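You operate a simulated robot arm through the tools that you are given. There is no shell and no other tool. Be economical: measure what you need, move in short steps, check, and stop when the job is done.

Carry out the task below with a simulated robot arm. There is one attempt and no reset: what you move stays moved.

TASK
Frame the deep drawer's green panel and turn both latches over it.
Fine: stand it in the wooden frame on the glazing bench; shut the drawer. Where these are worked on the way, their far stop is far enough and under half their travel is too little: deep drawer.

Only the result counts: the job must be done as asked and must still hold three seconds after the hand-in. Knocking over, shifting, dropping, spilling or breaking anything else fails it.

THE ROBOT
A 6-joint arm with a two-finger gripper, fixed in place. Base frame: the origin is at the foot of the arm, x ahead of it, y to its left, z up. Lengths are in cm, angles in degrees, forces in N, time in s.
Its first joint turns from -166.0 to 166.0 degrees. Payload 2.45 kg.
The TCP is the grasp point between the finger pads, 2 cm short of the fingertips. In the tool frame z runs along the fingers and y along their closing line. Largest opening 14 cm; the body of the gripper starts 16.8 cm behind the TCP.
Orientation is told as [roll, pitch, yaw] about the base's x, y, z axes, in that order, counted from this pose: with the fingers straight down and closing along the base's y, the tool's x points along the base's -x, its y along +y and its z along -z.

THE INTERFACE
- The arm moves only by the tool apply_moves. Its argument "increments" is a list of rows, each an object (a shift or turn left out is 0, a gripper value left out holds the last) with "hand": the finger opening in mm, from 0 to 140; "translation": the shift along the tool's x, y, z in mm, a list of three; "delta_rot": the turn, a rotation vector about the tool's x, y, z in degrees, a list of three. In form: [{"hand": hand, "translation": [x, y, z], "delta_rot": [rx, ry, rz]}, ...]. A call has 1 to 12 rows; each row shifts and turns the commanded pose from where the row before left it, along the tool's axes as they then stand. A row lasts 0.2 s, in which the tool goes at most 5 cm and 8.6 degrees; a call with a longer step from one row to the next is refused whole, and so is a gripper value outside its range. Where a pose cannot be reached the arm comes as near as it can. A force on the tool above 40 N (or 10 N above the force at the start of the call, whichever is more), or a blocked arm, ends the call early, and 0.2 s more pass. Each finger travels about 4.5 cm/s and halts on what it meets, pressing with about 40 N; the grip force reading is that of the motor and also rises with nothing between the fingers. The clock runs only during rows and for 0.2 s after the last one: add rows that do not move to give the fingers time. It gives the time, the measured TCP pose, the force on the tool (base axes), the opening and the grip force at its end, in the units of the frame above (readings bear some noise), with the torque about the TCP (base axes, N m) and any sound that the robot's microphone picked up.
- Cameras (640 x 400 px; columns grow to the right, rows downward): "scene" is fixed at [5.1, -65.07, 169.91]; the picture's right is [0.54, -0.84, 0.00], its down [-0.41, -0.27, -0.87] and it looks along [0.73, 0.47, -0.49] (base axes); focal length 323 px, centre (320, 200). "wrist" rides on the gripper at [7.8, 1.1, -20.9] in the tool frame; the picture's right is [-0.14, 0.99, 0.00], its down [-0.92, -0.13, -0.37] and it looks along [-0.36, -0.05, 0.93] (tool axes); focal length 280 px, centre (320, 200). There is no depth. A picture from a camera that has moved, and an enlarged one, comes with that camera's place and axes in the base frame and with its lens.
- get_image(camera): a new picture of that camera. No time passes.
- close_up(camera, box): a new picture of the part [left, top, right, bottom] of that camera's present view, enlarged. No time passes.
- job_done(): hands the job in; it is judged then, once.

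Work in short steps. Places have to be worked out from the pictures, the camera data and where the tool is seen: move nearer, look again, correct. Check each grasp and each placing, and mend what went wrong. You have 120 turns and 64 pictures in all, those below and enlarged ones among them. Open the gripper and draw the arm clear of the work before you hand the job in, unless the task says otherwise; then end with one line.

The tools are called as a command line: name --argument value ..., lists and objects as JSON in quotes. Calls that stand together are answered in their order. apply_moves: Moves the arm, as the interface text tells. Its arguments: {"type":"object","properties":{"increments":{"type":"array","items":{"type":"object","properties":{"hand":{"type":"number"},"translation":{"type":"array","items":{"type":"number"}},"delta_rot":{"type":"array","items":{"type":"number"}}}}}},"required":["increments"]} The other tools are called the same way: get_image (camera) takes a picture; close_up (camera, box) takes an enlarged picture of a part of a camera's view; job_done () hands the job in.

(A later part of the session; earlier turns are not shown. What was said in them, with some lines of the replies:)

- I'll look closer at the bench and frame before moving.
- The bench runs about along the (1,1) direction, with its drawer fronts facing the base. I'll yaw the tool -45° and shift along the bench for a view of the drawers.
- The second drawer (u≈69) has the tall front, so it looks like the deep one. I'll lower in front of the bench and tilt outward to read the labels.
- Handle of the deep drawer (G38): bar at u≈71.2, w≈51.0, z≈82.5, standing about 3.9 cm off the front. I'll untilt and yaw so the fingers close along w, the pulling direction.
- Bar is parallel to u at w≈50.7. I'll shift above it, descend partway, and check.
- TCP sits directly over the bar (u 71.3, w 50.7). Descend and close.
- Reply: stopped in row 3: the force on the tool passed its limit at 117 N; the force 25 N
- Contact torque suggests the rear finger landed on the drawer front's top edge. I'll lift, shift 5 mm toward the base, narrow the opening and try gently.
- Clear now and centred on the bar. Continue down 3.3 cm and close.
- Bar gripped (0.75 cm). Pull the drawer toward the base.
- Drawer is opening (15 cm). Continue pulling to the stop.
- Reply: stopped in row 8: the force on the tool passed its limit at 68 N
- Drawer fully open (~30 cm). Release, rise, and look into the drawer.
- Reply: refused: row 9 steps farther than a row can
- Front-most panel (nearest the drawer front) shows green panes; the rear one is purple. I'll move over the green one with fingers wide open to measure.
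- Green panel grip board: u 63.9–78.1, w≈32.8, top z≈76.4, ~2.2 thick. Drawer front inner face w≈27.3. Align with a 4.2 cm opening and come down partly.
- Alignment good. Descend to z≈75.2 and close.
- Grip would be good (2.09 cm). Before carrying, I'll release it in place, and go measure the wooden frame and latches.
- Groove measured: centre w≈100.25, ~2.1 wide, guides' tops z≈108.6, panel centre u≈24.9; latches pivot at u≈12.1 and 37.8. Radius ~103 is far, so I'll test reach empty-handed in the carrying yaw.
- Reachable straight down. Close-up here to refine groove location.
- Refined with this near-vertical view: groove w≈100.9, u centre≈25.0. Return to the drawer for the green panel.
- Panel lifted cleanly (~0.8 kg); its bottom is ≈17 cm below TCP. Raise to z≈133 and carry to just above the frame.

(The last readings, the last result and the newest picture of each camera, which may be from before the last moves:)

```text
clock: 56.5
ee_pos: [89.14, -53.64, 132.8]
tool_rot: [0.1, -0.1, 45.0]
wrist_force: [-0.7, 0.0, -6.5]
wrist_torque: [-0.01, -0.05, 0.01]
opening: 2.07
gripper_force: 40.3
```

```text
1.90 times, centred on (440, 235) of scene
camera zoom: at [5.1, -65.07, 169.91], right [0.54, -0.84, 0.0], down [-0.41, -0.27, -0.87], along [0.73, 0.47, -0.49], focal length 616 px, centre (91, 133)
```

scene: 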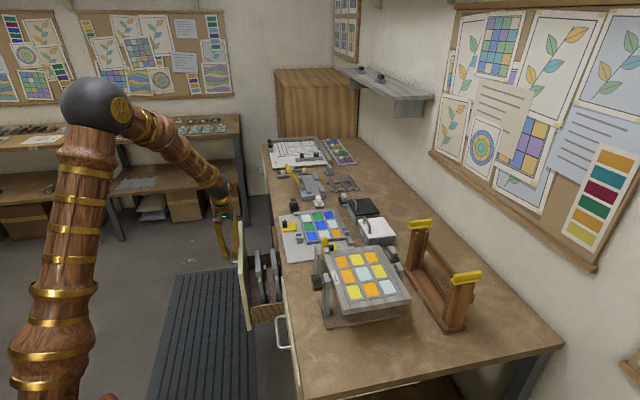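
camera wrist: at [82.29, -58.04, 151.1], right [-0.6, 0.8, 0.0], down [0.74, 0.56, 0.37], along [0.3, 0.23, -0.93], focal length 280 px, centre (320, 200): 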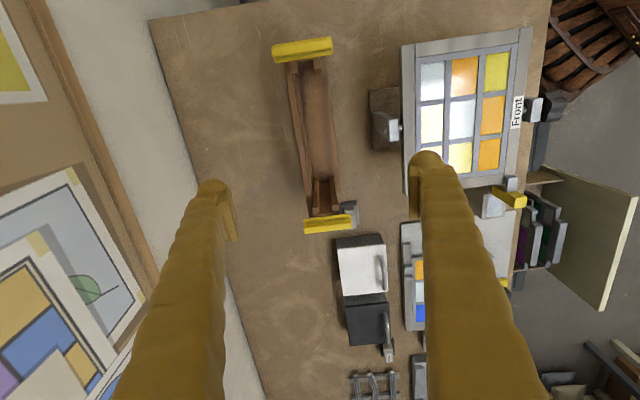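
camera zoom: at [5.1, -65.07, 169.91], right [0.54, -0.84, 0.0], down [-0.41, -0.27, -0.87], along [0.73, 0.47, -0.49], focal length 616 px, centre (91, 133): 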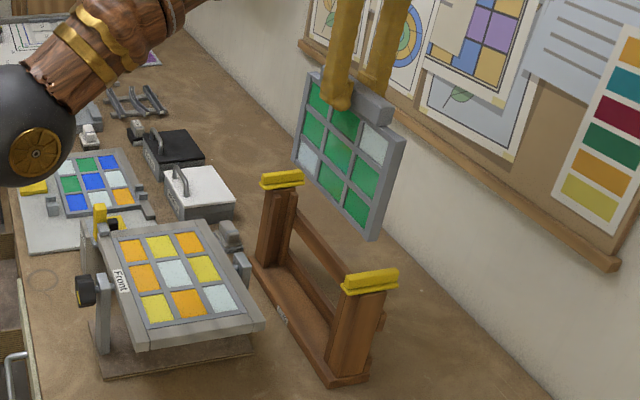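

Green panel confirmed and well aligned with the groove by image. Lower until its foot is just above the guides, then look.

apply_moves --increments '[{"translation": [-1.5, 0, 15]}, {"translation": [0, 0, 20]}, {"translation": [0, 0, 20]}, {"translation": [0, 0, 10]}, {}]'

close_up --camera "scene" --box '[400, 150, 500, 320]'

close_up --camera "wrist" --box '[270, 0, 370, 100]'

```text
clock: 57.8
ee_pos: [89.11, -53.36, 126.05]
tool_rot: [0.2, -0.1, 45.0]
wrist_force: [0.2, -0.2, -5.4]
wrist_torque: [-0.02, -0.03, -0.02]
opening: 2.1
gripper_force: 40.1
```

```text
2.35 times, centred on (450, 235) of scene
camera zoom: at [5.1, -65.07, 169.91], right [0.54, -0.84, 0.0], down [-0.41, -0.27, -0.87], along [0.73, 0.47, -0.49], focal length 761 px, centre (14, 118)
```

zoom: 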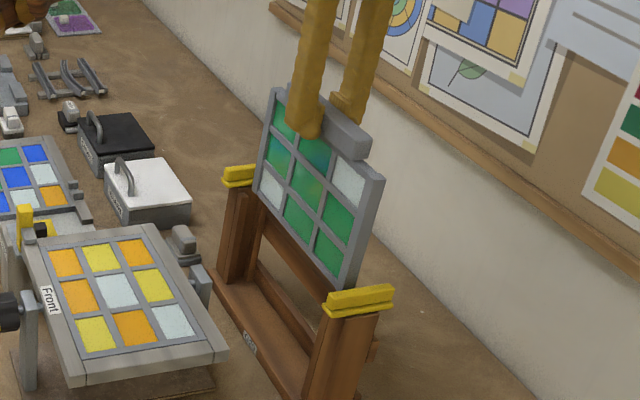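

```text
4.00 times, centred on (320, 50) of wrist
camera zoom: at [83.12, -58.22, 147.04], right [-0.6, 0.8, 0.0], down [0.74, 0.56, 0.37], along [0.29, 0.23, -0.93], focal length 1122 px, centre (320, 800)
```

zoom: 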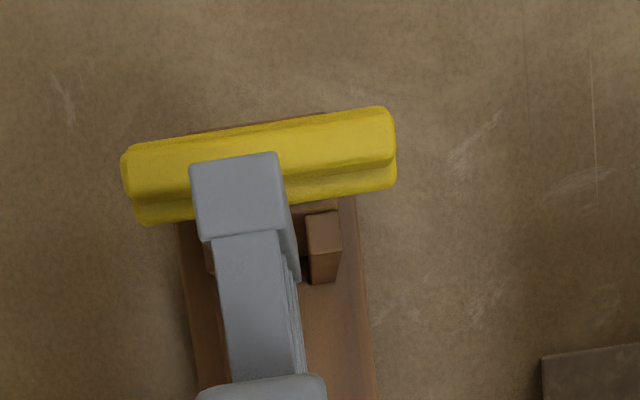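

Foot edge sits ~0.25 cm inside the front guide and overlaps it in u: well centred. Descend gently into the groove.

apply_moves --increments '[{"translation": [0, 0, 10]}, {"translation": [0, 0, 10]}, {"translation": [0, 0, 10]}, {"translation": [0, 0, 10]}, {"translation": [0, 0, 10]}, {"translation": [0, 0, 10]}]'

close_up --camera "wrist" --box '[270, 0, 370, 100]'

close_up --camera "scene" --box '[400, 180, 500, 330]'

```text
clock: 59.1
ee_pos: [89.03, -53.32, 120.31]
tool_rot: [0.2, -0.2, 45.0]
wrist_force: [0.6, 0.2, -6.3]
wrist_torque: [0.01, -0.04, -0.03]
opening: 2.07
gripper_force: 40.0
```

```text
4.00 times, centred on (320, 50) of wrist
camera zoom: at [83.07, -58.14, 141.05], right [-0.6, 0.8, 0.0], down [0.74, 0.56, 0.37], along [0.29, 0.23, -0.93], focal length 1122 px, centre (320, 800)
```

zoom: 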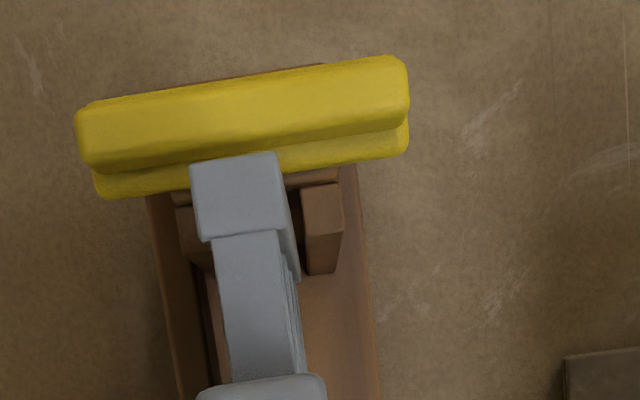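

```text
2.67 times, centred on (450, 255) of scene
camera zoom: at [5.1, -65.07, 169.91], right [0.54, -0.84, 0.0], down [-0.41, -0.27, -0.87], along [0.73, 0.47, -0.49], focal length 862 px, centre (-27, 53)
```

zoom: 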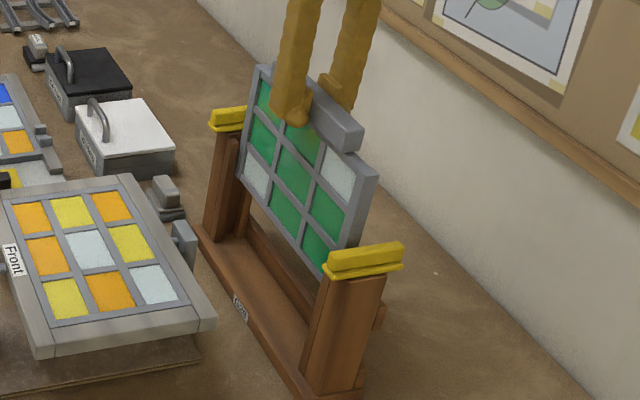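

Inside the groove without contact. Continue down.

apply_moves --increments '[{"translation": [0, 0, 12]}, {"translation": [0, 0, 12]}, {"translation": [0, 0, 12]}, {"translation": [0, 0, 12]}, {"translation": [0, 0, 12]}, {"translation": [0, 0, 12]}, {"translation": [0, 0, 12]}, {"translation": [0, 0, 8]}]'

```text
clock: 61.0
ee_pos: [89.16, -53.39, 111.05]
tool_rot: [0.1, -0.2, 45.0]
wrist_force: [-0.1, 0.0, -5.2]
wrist_torque: [0.02, 0.0, 0.0]
opening: 2.11
gripper_force: 40.2
```

apply_moves --increments '[{"translation": [0, 0, 5]}, {"translation": [0, 0, 5]}, {"translation": [0, 0, 5]}, {"translation": [0, 0, 4]}, {"translation": [0, 0, 4]}, {"translation": [0, 0, 4]}, {"translation": [0, 0, 4]}, {"translation": [0, 0, 4]}]'

close_up --camera "scene" --box '[400, 180, 500, 330]'

```text
clock: 62.8
ee_pos: [89.16, -53.33, 107.63]
tool_rot: [0.1, -0.1, 45.0]
wrist_force: [-0.6, -0.7, 31.5]
wrist_torque: [-0.05, -0.04, -0.04]
opening: 1.75
gripper_force: 39.3
```

```text
2.67 times, centred on (450, 255) of scene
camera zoom: at [5.1, -65.07, 169.91], right [0.54, -0.84, 0.0], down [-0.41, -0.27, -0.87], along [0.73, 0.47, -0.49], focal length 862 px, centre (-27, 53)
```

zoom: 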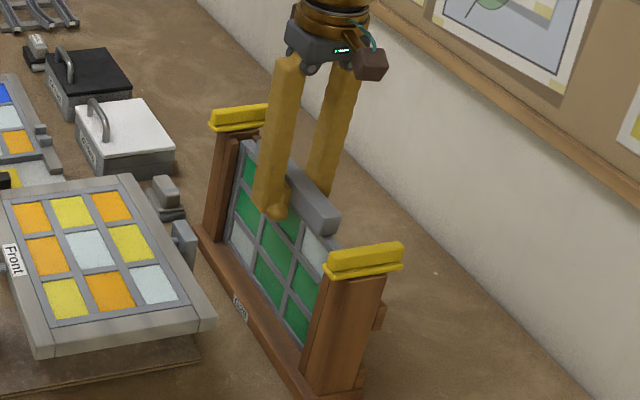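

Panel is seated on the base (31 N). Release and rise.

apply_moves --increments '[{"hand": 45}, {}, {}, {"translation": [0, 0, -10]}, {"translation": [0, 0, -30]}, {"translation": [0, 0, -45]}, {"translation": [0, 0, -45]}, {"translation": [0, 0, -45]}, {"translation": [0, 0, -45]}]'

get_image --camera "wrist"

close_up --camera "scene" --box '[400, 180, 500, 330]'

```text
clock: 64.8
ee_pos: [89.26, -53.29, 129.61]
tool_rot: [0.2, -0.1, 45.0]
wrist_force: [-0.1, 0.3, 0.2]
wrist_torque: [-0.01, 0.0, 0.01]
opening: 4.5
gripper_force: 0.0
```

```text
19 pictures are left
camera wrist: at [83.15, -58.16, 150.39], right [-0.6, 0.8, 0.0], down [0.74, 0.56, 0.37], along [0.29, 0.23, -0.93], focal length 280 px, centre (320, 200)
```

wrist: 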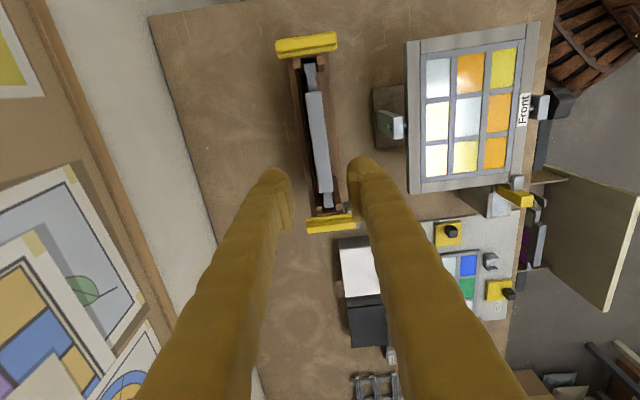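

```text
2.67 times, centred on (450, 255) of scene
camera zoom: at [5.1, -65.07, 169.91], right [0.54, -0.84, 0.0], down [-0.41, -0.27, -0.87], along [0.73, 0.47, -0.49], focal length 862 px, centre (-27, 53)
```

zoom: 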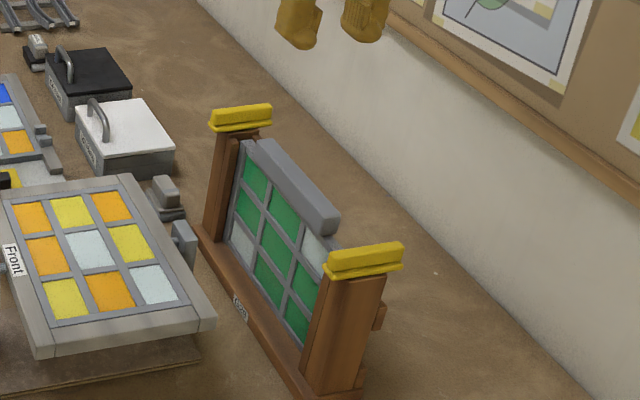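

Panel stands in the groove. Now the near latch (u≈12.4, w≈101): yaw to -45 so the fingers close across its rib, and move above it.

apply_moves --increments '[{"delta_rot": [0, 0, 8.2], "hand": 40}, {"delta_rot": [0, 0, 8.2]}, {"delta_rot": [0, 0, 8.2]}, {"delta_rot": [0, 0, 8.2]}, {"delta_rot": [0, 0, 8.2]}, {"delta_rot": [0, 0, 8.2]}, {"delta_rot": [0, 0, 8.2]}, {"delta_rot": [0, 0, 8.2]}, {"delta_rot": [0, 0, 8.2]}, {"delta_rot": [0, 0, 8.2]}, {"delta_rot": [0, 0, 8.0]}]'

apply_moves --increments '[{"translation": [0, -44, 0]}, {"translation": [0, -44, 0]}, {"translation": [-1.5, -43, 0]}, {"translation": [0, 0, 40]}, {"translation": [0, 0, 40]}, {"translation": [0, 0, 25]}, {}]'

close_up --camera "wrist" --box '[240, 100, 400, 240]'

```text
clock: 67.2
ee_pos: [89.22, -53.42, 129.59]
tool_rot: [0.0, 0.2, -45.1]
wrist_force: [0.1, 0.4, -0.1]
wrist_torque: [-0.02, -0.03, -0.03]
opening: 4.0
gripper_force: 0.1
```

```text
clock: 68.8
ee_pos: [80.0, -62.78, 118.91]
tool_rot: [0.1, 0.2, -45.0]
wrist_force: [-1.2, -0.5, 0.3]
wrist_torque: [0.01, 0.01, 0.01]
opening: 4.0
gripper_force: 0.0
```

```text
2.86 times, centred on (320, 170) of wrist
camera zoom: at [75.46, -56.55, 139.78], right [0.8, 0.6, 0.0], down [0.56, -0.74, 0.37], along [0.22, -0.29, -0.93], focal length 801 px, centre (320, 286)
```

zoom: 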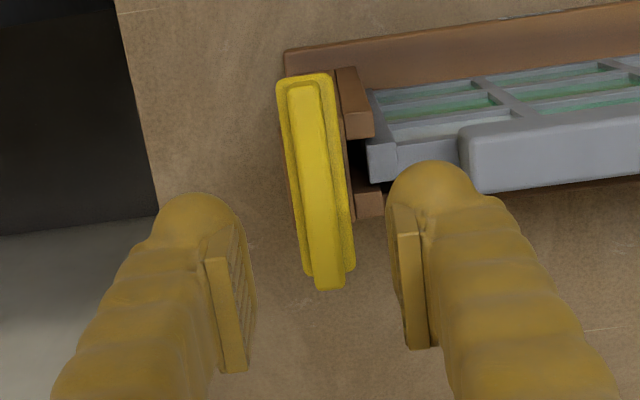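

Rib is almost exactly under the TCP. Narrow to 3 cm, go down to TCP z≈111.6 and close on the rib.

apply_moves --increments '[{"translation": [1.5, 0, 25], "hand": 30}, {"translation": [0, 0, 20]}, {"translation": [0, 0, 10]}, {"translation": [0, 0, 6]}, {"translation": [0, 0, 5]}, {"translation": [0, 0, 4]}, {"translation": [0, 0, 4]}, {"hand": 0}, {}, {}, {}]'

close_up --camera "wrist" --box '[240, 100, 400, 240]'

```text
clock: 71.2
ee_pos: [79.8, -62.69, 111.5]
tool_rot: [0.0, 0.2, -45.0]
wrist_force: [-11.7, -16.4, -1.6]
wrist_torque: [-0.12, 0.12, 0.0]
opening: 1.12
gripper_force: 38.3
```

```text
2.86 times, centred on (320, 170) of wrist
camera zoom: at [75.28, -56.43, 132.37], right [0.8, 0.6, 0.0], down [0.56, -0.74, 0.37], along [0.22, -0.29, -0.93], focal length 801 px, centre (320, 286)
```

zoom: 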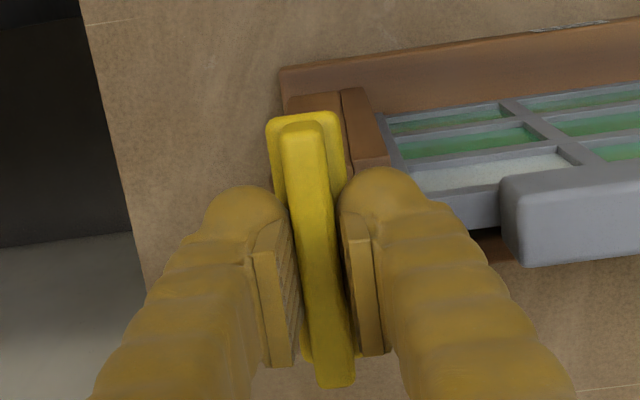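

Rib gripped (1.12 cm), with a 20 N side load toward -u. Ease 2 mm that way to relax before twisting.

apply_moves --increments '[{"translation": [0, -2, 0]}, {}]'

```text
clock: 71.8
ee_pos: [79.73, -62.72, 111.47]
tool_rot: [0.1, 0.2, -44.9]
wrist_force: [2.9, -2.5, -5.6]
wrist_torque: [-0.01, -0.04, -0.07]
opening: 1.11
gripper_force: 38.4
```

Relaxed. Twist a first 24°.

apply_moves --increments '[{"delta_rot": [0, 0, -6]}, {"delta_rot": [0, 0, -6]}, {"delta_rot": [0, 0, -6]}, {"delta_rot": [0, 0, -6]}]'

```text
clock: 72.8
ee_pos: [79.84, -62.72, 111.57]
tool_rot: [0.2, 0.2, -20.9]
wrist_force: [13.3, 5.4, -1.5]
wrist_torque: [-0.04, -0.14, -2.36]
opening: 2.38
gripper_force: 45.2
```

Opening grew to 2.38 with −2.4 N·m: the latch does not turn that way. Twist back and try the other direction.

apply_moves --increments '[{"delta_rot": [0, 0, 6]}, {"delta_rot": [0, 0, 6]}, {"delta_rot": [0, 0, 6]}, {"delta_rot": [0, 0, 6]}, {}]'

apply_moves --increments '[{"delta_rot": [0, 0, 6]}, {"delta_rot": [0, 0, 6]}, {"delta_rot": [0, 0, 6]}]'

close_up --camera "wrist" --box '[240, 100, 400, 240]'

```text
clock: 74.0
ee_pos: [79.74, -62.63, 111.63]
tool_rot: [0.0, 0.2, -45.0]
wrist_force: [9.6, 22.4, -5.4]
wrist_torque: [0.28, -0.06, -0.04]
opening: 1.11
gripper_force: 38.4
```

```text
clock: 74.8
ee_pos: [79.87, -62.73, 111.61]
tool_rot: [0.0, 0.2, -63.0]
wrist_force: [9.1, 25.7, -6.4]
wrist_torque: [0.42, -0.02, 0.02]
opening: 1.13
gripper_force: 38.3
```

```text
2.86 times, centred on (320, 170) of wrist
camera zoom: at [77.43, -55.28, 132.43], right [0.95, 0.33, 0.0], down [0.3, -0.88, 0.37], along [0.12, -0.35, -0.93], focal length 801 px, centre (320, 286)
```

zoom: 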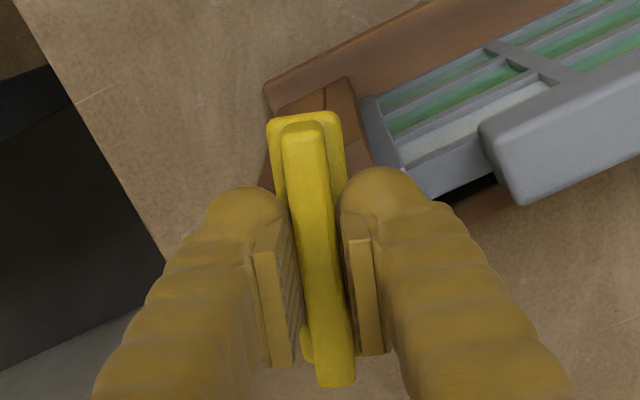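

The latch follows this way (opening steady at 1.13). Relieve the side load by ~2 mm and continue turning.

apply_moves --increments '[{"translation": [1.3, 1.3, 0]}, {"delta_rot": [0, 0, 6]}, {"delta_rot": [0, 0, 6]}, {"delta_rot": [0, 0, 6]}, {"delta_rot": [0, 0, 6]}, {"delta_rot": [0, 0, 6]}]'

```text
clock: 76.2
ee_pos: [79.82, -62.68, 111.59]
tool_rot: [-0.1, 0.1, -93.2]
wrist_force: [6.7, -29.0, -6.3]
wrist_torque: [-0.33, -0.03, 0.01]
opening: 1.12
gripper_force: 38.1
```

apply_moves --increments '[{"translation": [-2, 0.5, 0]}, {"delta_rot": [0, 0, 6]}, {"delta_rot": [0, 0, 6]}, {"delta_rot": [0, 0, 6]}, {"delta_rot": [0, 0, 6]}]'

```text
clock: 77.3
ee_pos: [79.72, -62.64, 111.51]
tool_rot: [-0.1, 0.1, -117.1]
wrist_force: [-22.6, 14.8, -2.4]
wrist_torque: [0.29, 0.13, 0.04]
opening: 1.11
gripper_force: 38.5
```

apply_moves --increments '[{"translation": [0, -1.8, 0]}, {"delta_rot": [0, 0, 6]}, {"delta_rot": [0, 0, 6]}, {"delta_rot": [0, 0, 6]}, {}]'

get_image --camera "wrist"

```text
clock: 78.5
ee_pos: [79.81, -62.72, 111.61]
tool_rot: [-0.1, 0.2, -134.9]
wrist_force: [25.1, 0.8, -3.9]
wrist_torque: [0.04, -0.3, -0.05]
opening: 1.11
gripper_force: 37.7
```

```text
14 pictures are left
camera wrist: at [86.26, -57.95, 132.42], right [0.6, -0.8, 0.0], down [-0.74, -0.56, 0.37], along [-0.29, -0.22, -0.93], focal length 280 px, centre (320, 200)
```

wrist: 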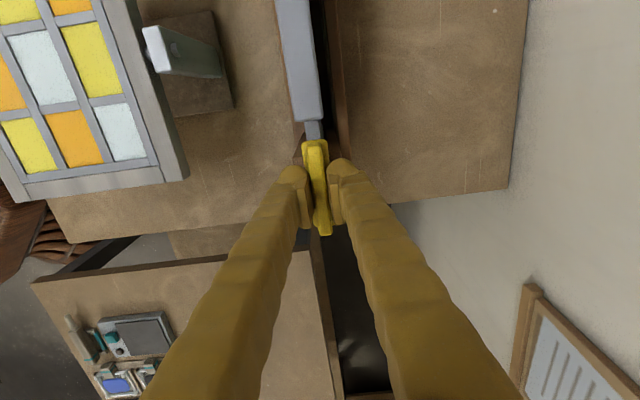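

Near latch is turned fully over the panel's end. Release, rise, return to yaw -45 and go to the far latch.

apply_moves --increments '[{"hand": 30}, {}, {}, {"translation": [0, 0, -20]}, {"translation": [0, 0, -40]}, {"translation": [0, 0, -40]}, {"translation": [0, 0, -40]}]'

apply_moves --increments '[{"delta_rot": [0, 0, -8.2]}, {"delta_rot": [0, 0, -8.2]}, {"delta_rot": [0, 0, -8.2]}, {"delta_rot": [0, 0, -8.2]}, {"delta_rot": [0, 0, -8.2]}, {"delta_rot": [0, 0, -8.2]}, {"delta_rot": [0, 0, -8.2]}, {"delta_rot": [0, 0, -8.2]}, {"delta_rot": [0, 0, -8.2]}, {"delta_rot": [0, 0, -8.2]}, {"delta_rot": [0, 0, -8.0]}]'

apply_moves --increments '[{"translation": [0, 43, 0]}, {"translation": [0, 43, 0]}, {"translation": [0, 43, 0]}, {"translation": [0, 43, 0]}, {"translation": [0, 43, 0]}, {"translation": [0, 40, 0]}, {"translation": [0, 0, 30]}, {"translation": [0, 0, 30]}, {}]'

close_up --camera "wrist" --box '[240, 100, 400, 240]'

```text
clock: 80.2
ee_pos: [79.75, -62.76, 125.51]
tool_rot: [-0.2, 0.1, -135.1]
wrist_force: [0.6, -0.3, -0.4]
wrist_torque: [0.01, 0.03, 0.01]
opening: 3.01
gripper_force: 0.0
```

```text
clock: 82.5
ee_pos: [79.72, -62.77, 125.62]
tool_rot: [0.1, 0.3, -44.8]
wrist_force: [0.3, 0.6, -0.2]
wrist_torque: [-0.01, 0.01, 0.0]
opening: 3.0
gripper_force: 0.1
```

```text
clock: 84.5
ee_pos: [97.8, -44.64, 119.63]
tool_rot: [0.1, 0.1, -45.0]
wrist_force: [-1.1, -0.1, -0.2]
wrist_torque: [-0.01, 0.0, 0.02]
opening: 2.99
gripper_force: 0.1
```

```text
2.86 times, centred on (320, 170) of wrist
camera zoom: at [93.16, -38.4, 140.41], right [0.8, 0.6, 0.0], down [0.56, -0.74, 0.37], along [0.22, -0.29, -0.93], focal length 801 px, centre (320, 286)
```

zoom: 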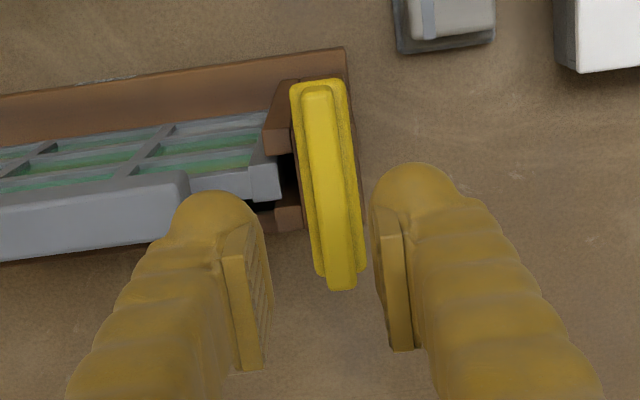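

Rib is ~3 mm further in +u. Correct, descend and grip.

apply_moves --increments '[{"translation": [0, 3, 25]}, {"translation": [0, 0, 22]}, {"translation": [0, 0, 14]}, {"translation": [0, 0, 8]}, {"translation": [0, 0, 5]}, {"translation": [0, 0, 4]}, {"translation": [0, 0, 3]}, {"hand": 0}, {}, {}, {}]'

```text
clock: 87.0
ee_pos: [97.97, -44.42, 111.43]
tool_rot: [0.0, 0.3, -44.9]
wrist_force: [11.7, 6.5, -2.2]
wrist_torque: [0.0, -0.16, 0.02]
opening: 1.1
gripper_force: 38.1
```

Gripped. Relieve 1 mm and try the mirror direction by 12°.

apply_moves --increments '[{"translation": [0, 1, 0]}, {"delta_rot": [0, 0, -6]}, {"delta_rot": [0, 0, -6]}]'

```text
clock: 87.8
ee_pos: [97.94, -44.47, 111.46]
tool_rot: [0.1, 0.2, -32.9]
wrist_force: [1.9, 0.0, -4.2]
wrist_torque: [0.02, 0.0, 0.02]
opening: 1.09
gripper_force: 37.9
```

It turns freely. Continue.

apply_moves --increments '[{"delta_rot": [0, 0, -6]}, {"delta_rot": [0, 0, -6]}, {"delta_rot": [0, 0, -6]}, {"delta_rot": [0, 0, -6]}, {"delta_rot": [0, 0, -6]}, {"delta_rot": [0, 0, -6]}]'

apply_moves --increments '[{"delta_rot": [0, 0, -6]}, {"delta_rot": [0, 0, -6]}, {"delta_rot": [0, 0, -6]}, {"delta_rot": [0, 0, -6]}, {"delta_rot": [0, 0, -6]}, {"delta_rot": [0, 0, -6]}, {"delta_rot": [0, 0, -6]}, {}]'

get_image --camera "wrist"

```text
clock: 89.2
ee_pos: [97.99, -44.47, 111.61]
tool_rot: [0.2, 0.1, 3.1]
wrist_force: [-10.6, -10.5, -3.5]
wrist_torque: [-0.14, 0.29, -0.01]
opening: 1.13
gripper_force: 38.0
```

```text
clock: 91.0
ee_pos: [97.89, -44.49, 111.42]
tool_rot: [0.0, -0.1, 45.1]
wrist_force: [-9.9, -35.2, -2.0]
wrist_torque: [-0.38, 0.13, -0.08]
opening: 1.07
gripper_force: 38.2
```

```text
12 pictures are left
camera wrist: at [91.9, -49.28, 132.33], right [-0.6, 0.8, 0.0], down [0.74, 0.56, 0.37], along [0.29, 0.23, -0.93], focal length 280 px, centre (320, 200)
```

wrist: 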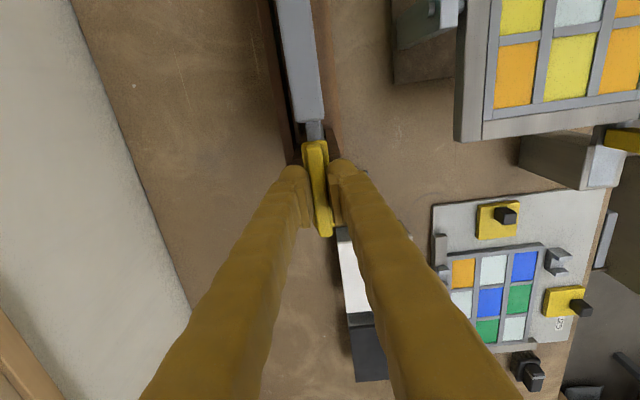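

Far latch is over the panel too. Relieve side load, release, rise, and check with the scene camera.

apply_moves --increments '[{"translation": [1.8, -1, 0]}, {"hand": 30}, {}, {}, {"translation": [0, 0, -20]}, {"translation": [0, 0, -45]}, {"translation": [0, 0, -45]}, {"translation": [0, 0, -45]}, {"translation": [0, 0, -40]}]'

close_up --camera "scene" --box '[400, 180, 500, 330]'

```text
clock: 93.0
ee_pos: [97.1, -44.25, 130.05]
tool_rot: [0.1, 0.0, 45.0]
wrist_force: [1.2, -0.1, -2.6]
wrist_torque: [0.11, 0.18, -0.01]
opening: 3.01
gripper_force: 0.1
out of reach, approached as far as the arm can: row 9
```

```text
2.67 times, centred on (450, 255) of scene
camera zoom: at [5.1, -65.07, 169.91], right [0.54, -0.84, 0.0], down [-0.41, -0.27, -0.87], along [0.73, 0.47, -0.49], focal length 862 px, centre (-27, 53)
```

zoom: 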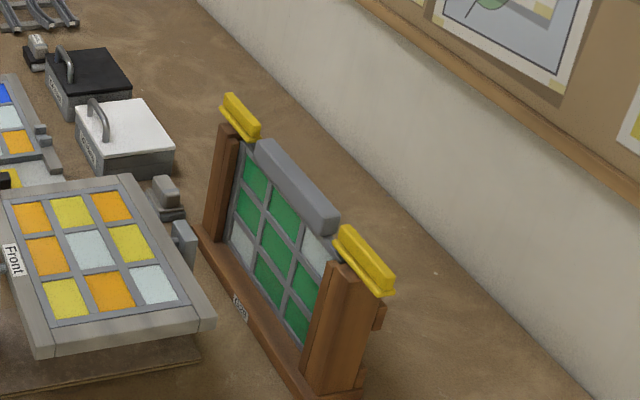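

Both latches lie over the panel. Now return to the drawer handle (u≈71.3, w≈20.7) to shut it.

apply_moves --increments '[{"translation": [-18.8, 44, 0], "hand": 19}, {"translation": [-18.8, 44, 0]}, {"translation": [-18.8, 44, 0]}, {"translation": [-18.8, 44, 0]}, {"translation": [-18.8, 44, 0]}, {"translation": [-18.8, 44, 0]}, {"translation": [-18.8, 44, 0]}, {"translation": [-18.8, 44, 0]}, {"translation": [-18.8, 44, 0]}, {"translation": [-18.8, 44, 0]}, {"translation": [-18.8, 44, 0]}, {"translation": [-18.8, 44, 0]}]'

apply_moves --increments '[{"translation": [-18.8, 44, 0]}, {"translation": [-18.8, 44, 0]}, {"translation": [-18.8, 44, 0]}, {"translation": [-18.8, 44, 0]}, {"translation": [-18.8, 44, 0]}, {"translation": [-18.8, 44, 0]}, {"translation": [0, 0, 50]}, {"translation": [0, 0, 50]}, {"translation": [0, 0, 50]}, {"translation": [0, 0, 50]}, {"translation": [0, 0, 50]}, {"translation": [0, 0, 50]}]'

close_up --camera "wrist" --box '[200, 60, 440, 240]'

```text
clock: 95.5
ee_pos: [75.65, 9.04, 130.45]
tool_rot: [0.3, -0.1, 45.0]
wrist_force: [0.0, -0.2, 0.3]
wrist_torque: [-0.05, 0.0, 0.0]
opening: 1.9
gripper_force: 0.1
```

```text
clock: 98.2
ee_pos: [64.89, 35.8, 100.47]
tool_rot: [0.3, -0.1, 45.0]
wrist_force: [-0.4, 0.2, 0.7]
wrist_torque: [0.0, 0.0, -0.02]
opening: 1.91
gripper_force: 0.0
```

```text
2.22 times, centred on (320, 150) of wrist
camera zoom: at [58.81, 31.05, 121.29], right [-0.6, 0.8, 0.0], down [0.74, 0.56, 0.37], along [0.29, 0.23, -0.93], focal length 623 px, centre (320, 311)
```

zoom: 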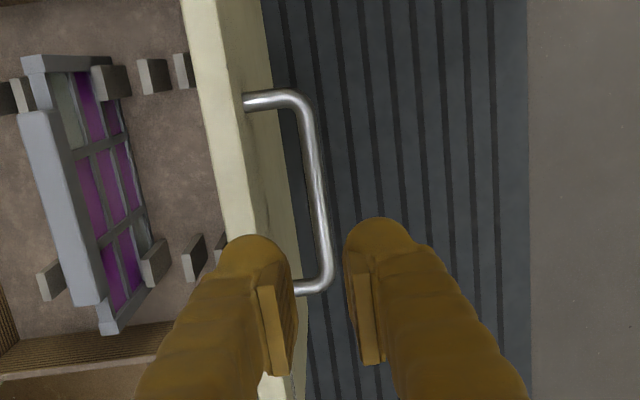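

Aligned with the bar within 2 mm. Descend and grip.

apply_moves --increments '[{"translation": [0, -1, 40]}, {"translation": [0, 0, 40]}, {"translation": [0, 0, 30]}, {"translation": [0, 0, 20]}, {"translation": [0, 0, 15]}, {"translation": [0, 0, 12]}, {"translation": [0, 0, 12]}, {"translation": [0, 0, 10]}, {"hand": 0}, {}, {}, {}]'

```text
clock: 100.6
ee_pos: [64.96, 35.64, 82.59]
tool_rot: [0.1, 0.0, 45.1]
wrist_force: [8.0, -6.2, -1.9]
wrist_torque: [0.01, -0.04, 0.88]
opening: 0.8
gripper_force: 36.3
stopped in row 12: the force on the tool passed its limit at 42 N (the readings are from after the stop); the commanded pose is now the measured one
```

Handle gripped. Push it shut along +w.

apply_moves --increments '[{"translation": [0, -10, 0]}, {"translation": [0, -25, 0]}, {"translation": [0, -25, 0]}, {"translation": [0, -25, 0]}, {"translation": [0, -25, 0]}, {"translation": [0, -25, 0]}, {"translation": [0, -25, 0]}, {"translation": [0, -25, 0]}, {"translation": [0, -25, 0]}, {"translation": [0, -25, 0]}, {"translation": [0, -25, 0]}]'

```text
clock: 103.0
ee_pos: [83.26, 17.36, 82.57]
tool_rot: [0.0, -0.1, 45.1]
wrist_force: [-11.7, -12.9, 17.6]
wrist_torque: [0.12, -0.17, 0.7]
opening: 0.77
gripper_force: 35.5
```

apply_moves --increments '[{"translation": [0, -10, 0]}, {"translation": [0, -10, 0]}, {"translation": [0, -8, 0]}, {"translation": [0, -5, 0]}, {"translation": [0, -4, 0]}, {"translation": [0, -4, 0]}, {"translation": [0, -3, 0]}]'

close_up --camera "wrist" --box '[200, 60, 440, 240]'

```text
clock: 104.7
ee_pos: [86.33, 14.38, 82.4]
tool_rot: [0.2, 0.0, 45.1]
wrist_force: [-1.2, 2.3, 0.6]
wrist_torque: [-0.12, 0.05, 0.74]
opening: 0.73
gripper_force: 35.8
stopped in row 7: the force on the tool passed its limit at 43 N (the readings are from after the stop); the commanded pose is now the measured one
```

```text
2.22 times, centred on (320, 150) of wrist
camera zoom: at [80.14, 9.65, 103.33], right [-0.6, 0.8, 0.01], down [0.74, 0.56, 0.37], along [0.29, 0.23, -0.93], focal length 623 px, centre (320, 311)
```

zoom: 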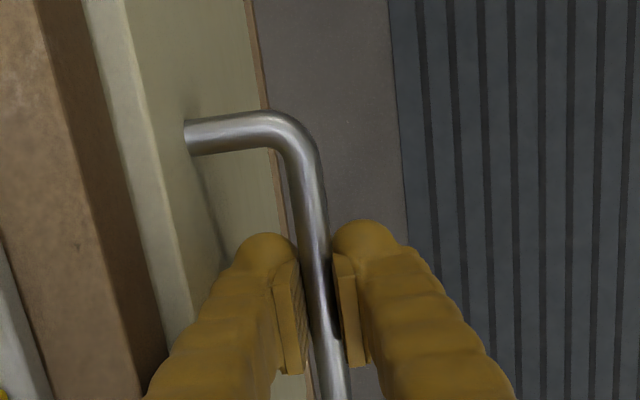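

Drawer hit its closed stop (43 N). Release, rise and draw clear, then check.

apply_moves --increments '[{"hand": 18}, {}, {}, {"translation": [0, 0, -15]}, {"translation": [0, 0, -25]}, {"translation": [0, 0, -40]}, {"translation": [0, 0, -45]}, {"translation": [0, 20, -40]}, {"translation": [0, 40, -25]}, {"translation": [0, 40, -25]}, {"translation": [0, 40, 0]}, {"translation": [0, 40, 0]}]'

get_image --camera "scene"

close_up --camera "scene" --box '[230, 190, 370, 360]'

close_up --camera "scene" --box '[400, 190, 500, 340]'

```text
clock: 107.3
ee_pos: [73.58, 27.15, 103.98]
tool_rot: [0.2, 0.0, 45.1]
wrist_force: [-0.2, -0.8, 0.6]
wrist_torque: [0.03, -0.01, 0.01]
opening: 1.78
gripper_force: 0.1
```

```text
8 pictures are left
```

scene: 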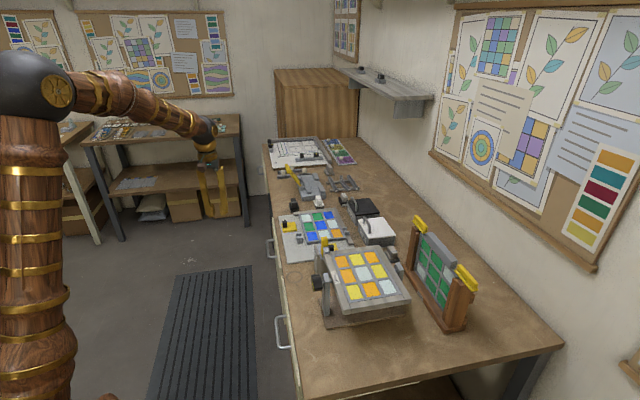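

```text
2.35 times, centred on (300, 275) of scene
camera zoom: at [5.1, -65.07, 169.91], right [0.54, -0.84, 0.0], down [-0.41, -0.27, -0.87], along [0.73, 0.47, -0.49], focal length 761 px, centre (367, 24)
```

zoom: 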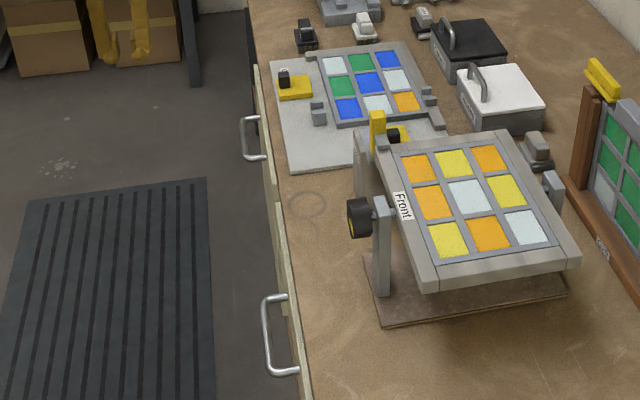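

```text
2.67 times, centred on (450, 265) of scene
camera zoom: at [5.1, -65.07, 169.91], right [0.54, -0.84, 0.0], down [-0.41, -0.27, -0.87], along [0.73, 0.47, -0.49], focal length 862 px, centre (-27, 27)
```

zoom: 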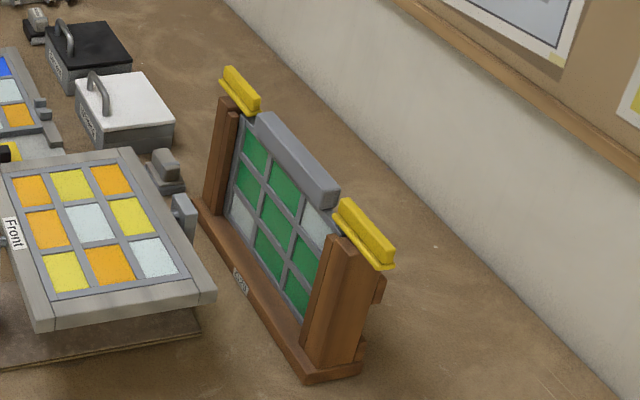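

The drawer is shut, the panel is framed, and both latches lie over it. I'll open the gripper fully and draw the arm back.

apply_moves --increments '[{"hand": 140, "translation": [0, 30, -40]}, {"translation": [0, 30, -40]}, {"translation": [0, 0, -40]}, {}, {}, {}, {}, {}]'

job_done

```text
clock: 109.1
ee_pos: [69.24, 31.33, 116.07]
tool_rot: [0.2, 0.0, 45.1]
wrist_force: [0.4, 0.4, 0.4]
wrist_torque: [-0.01, -0.01, 0.0]
opening: 14.03
gripper_force: 0.1
```

```text
The job is handed in.
```

The deep drawer's green panel stands in the wooden frame with both latches turned over it, the drawer is shut, and the arm is clear with the gripper open.
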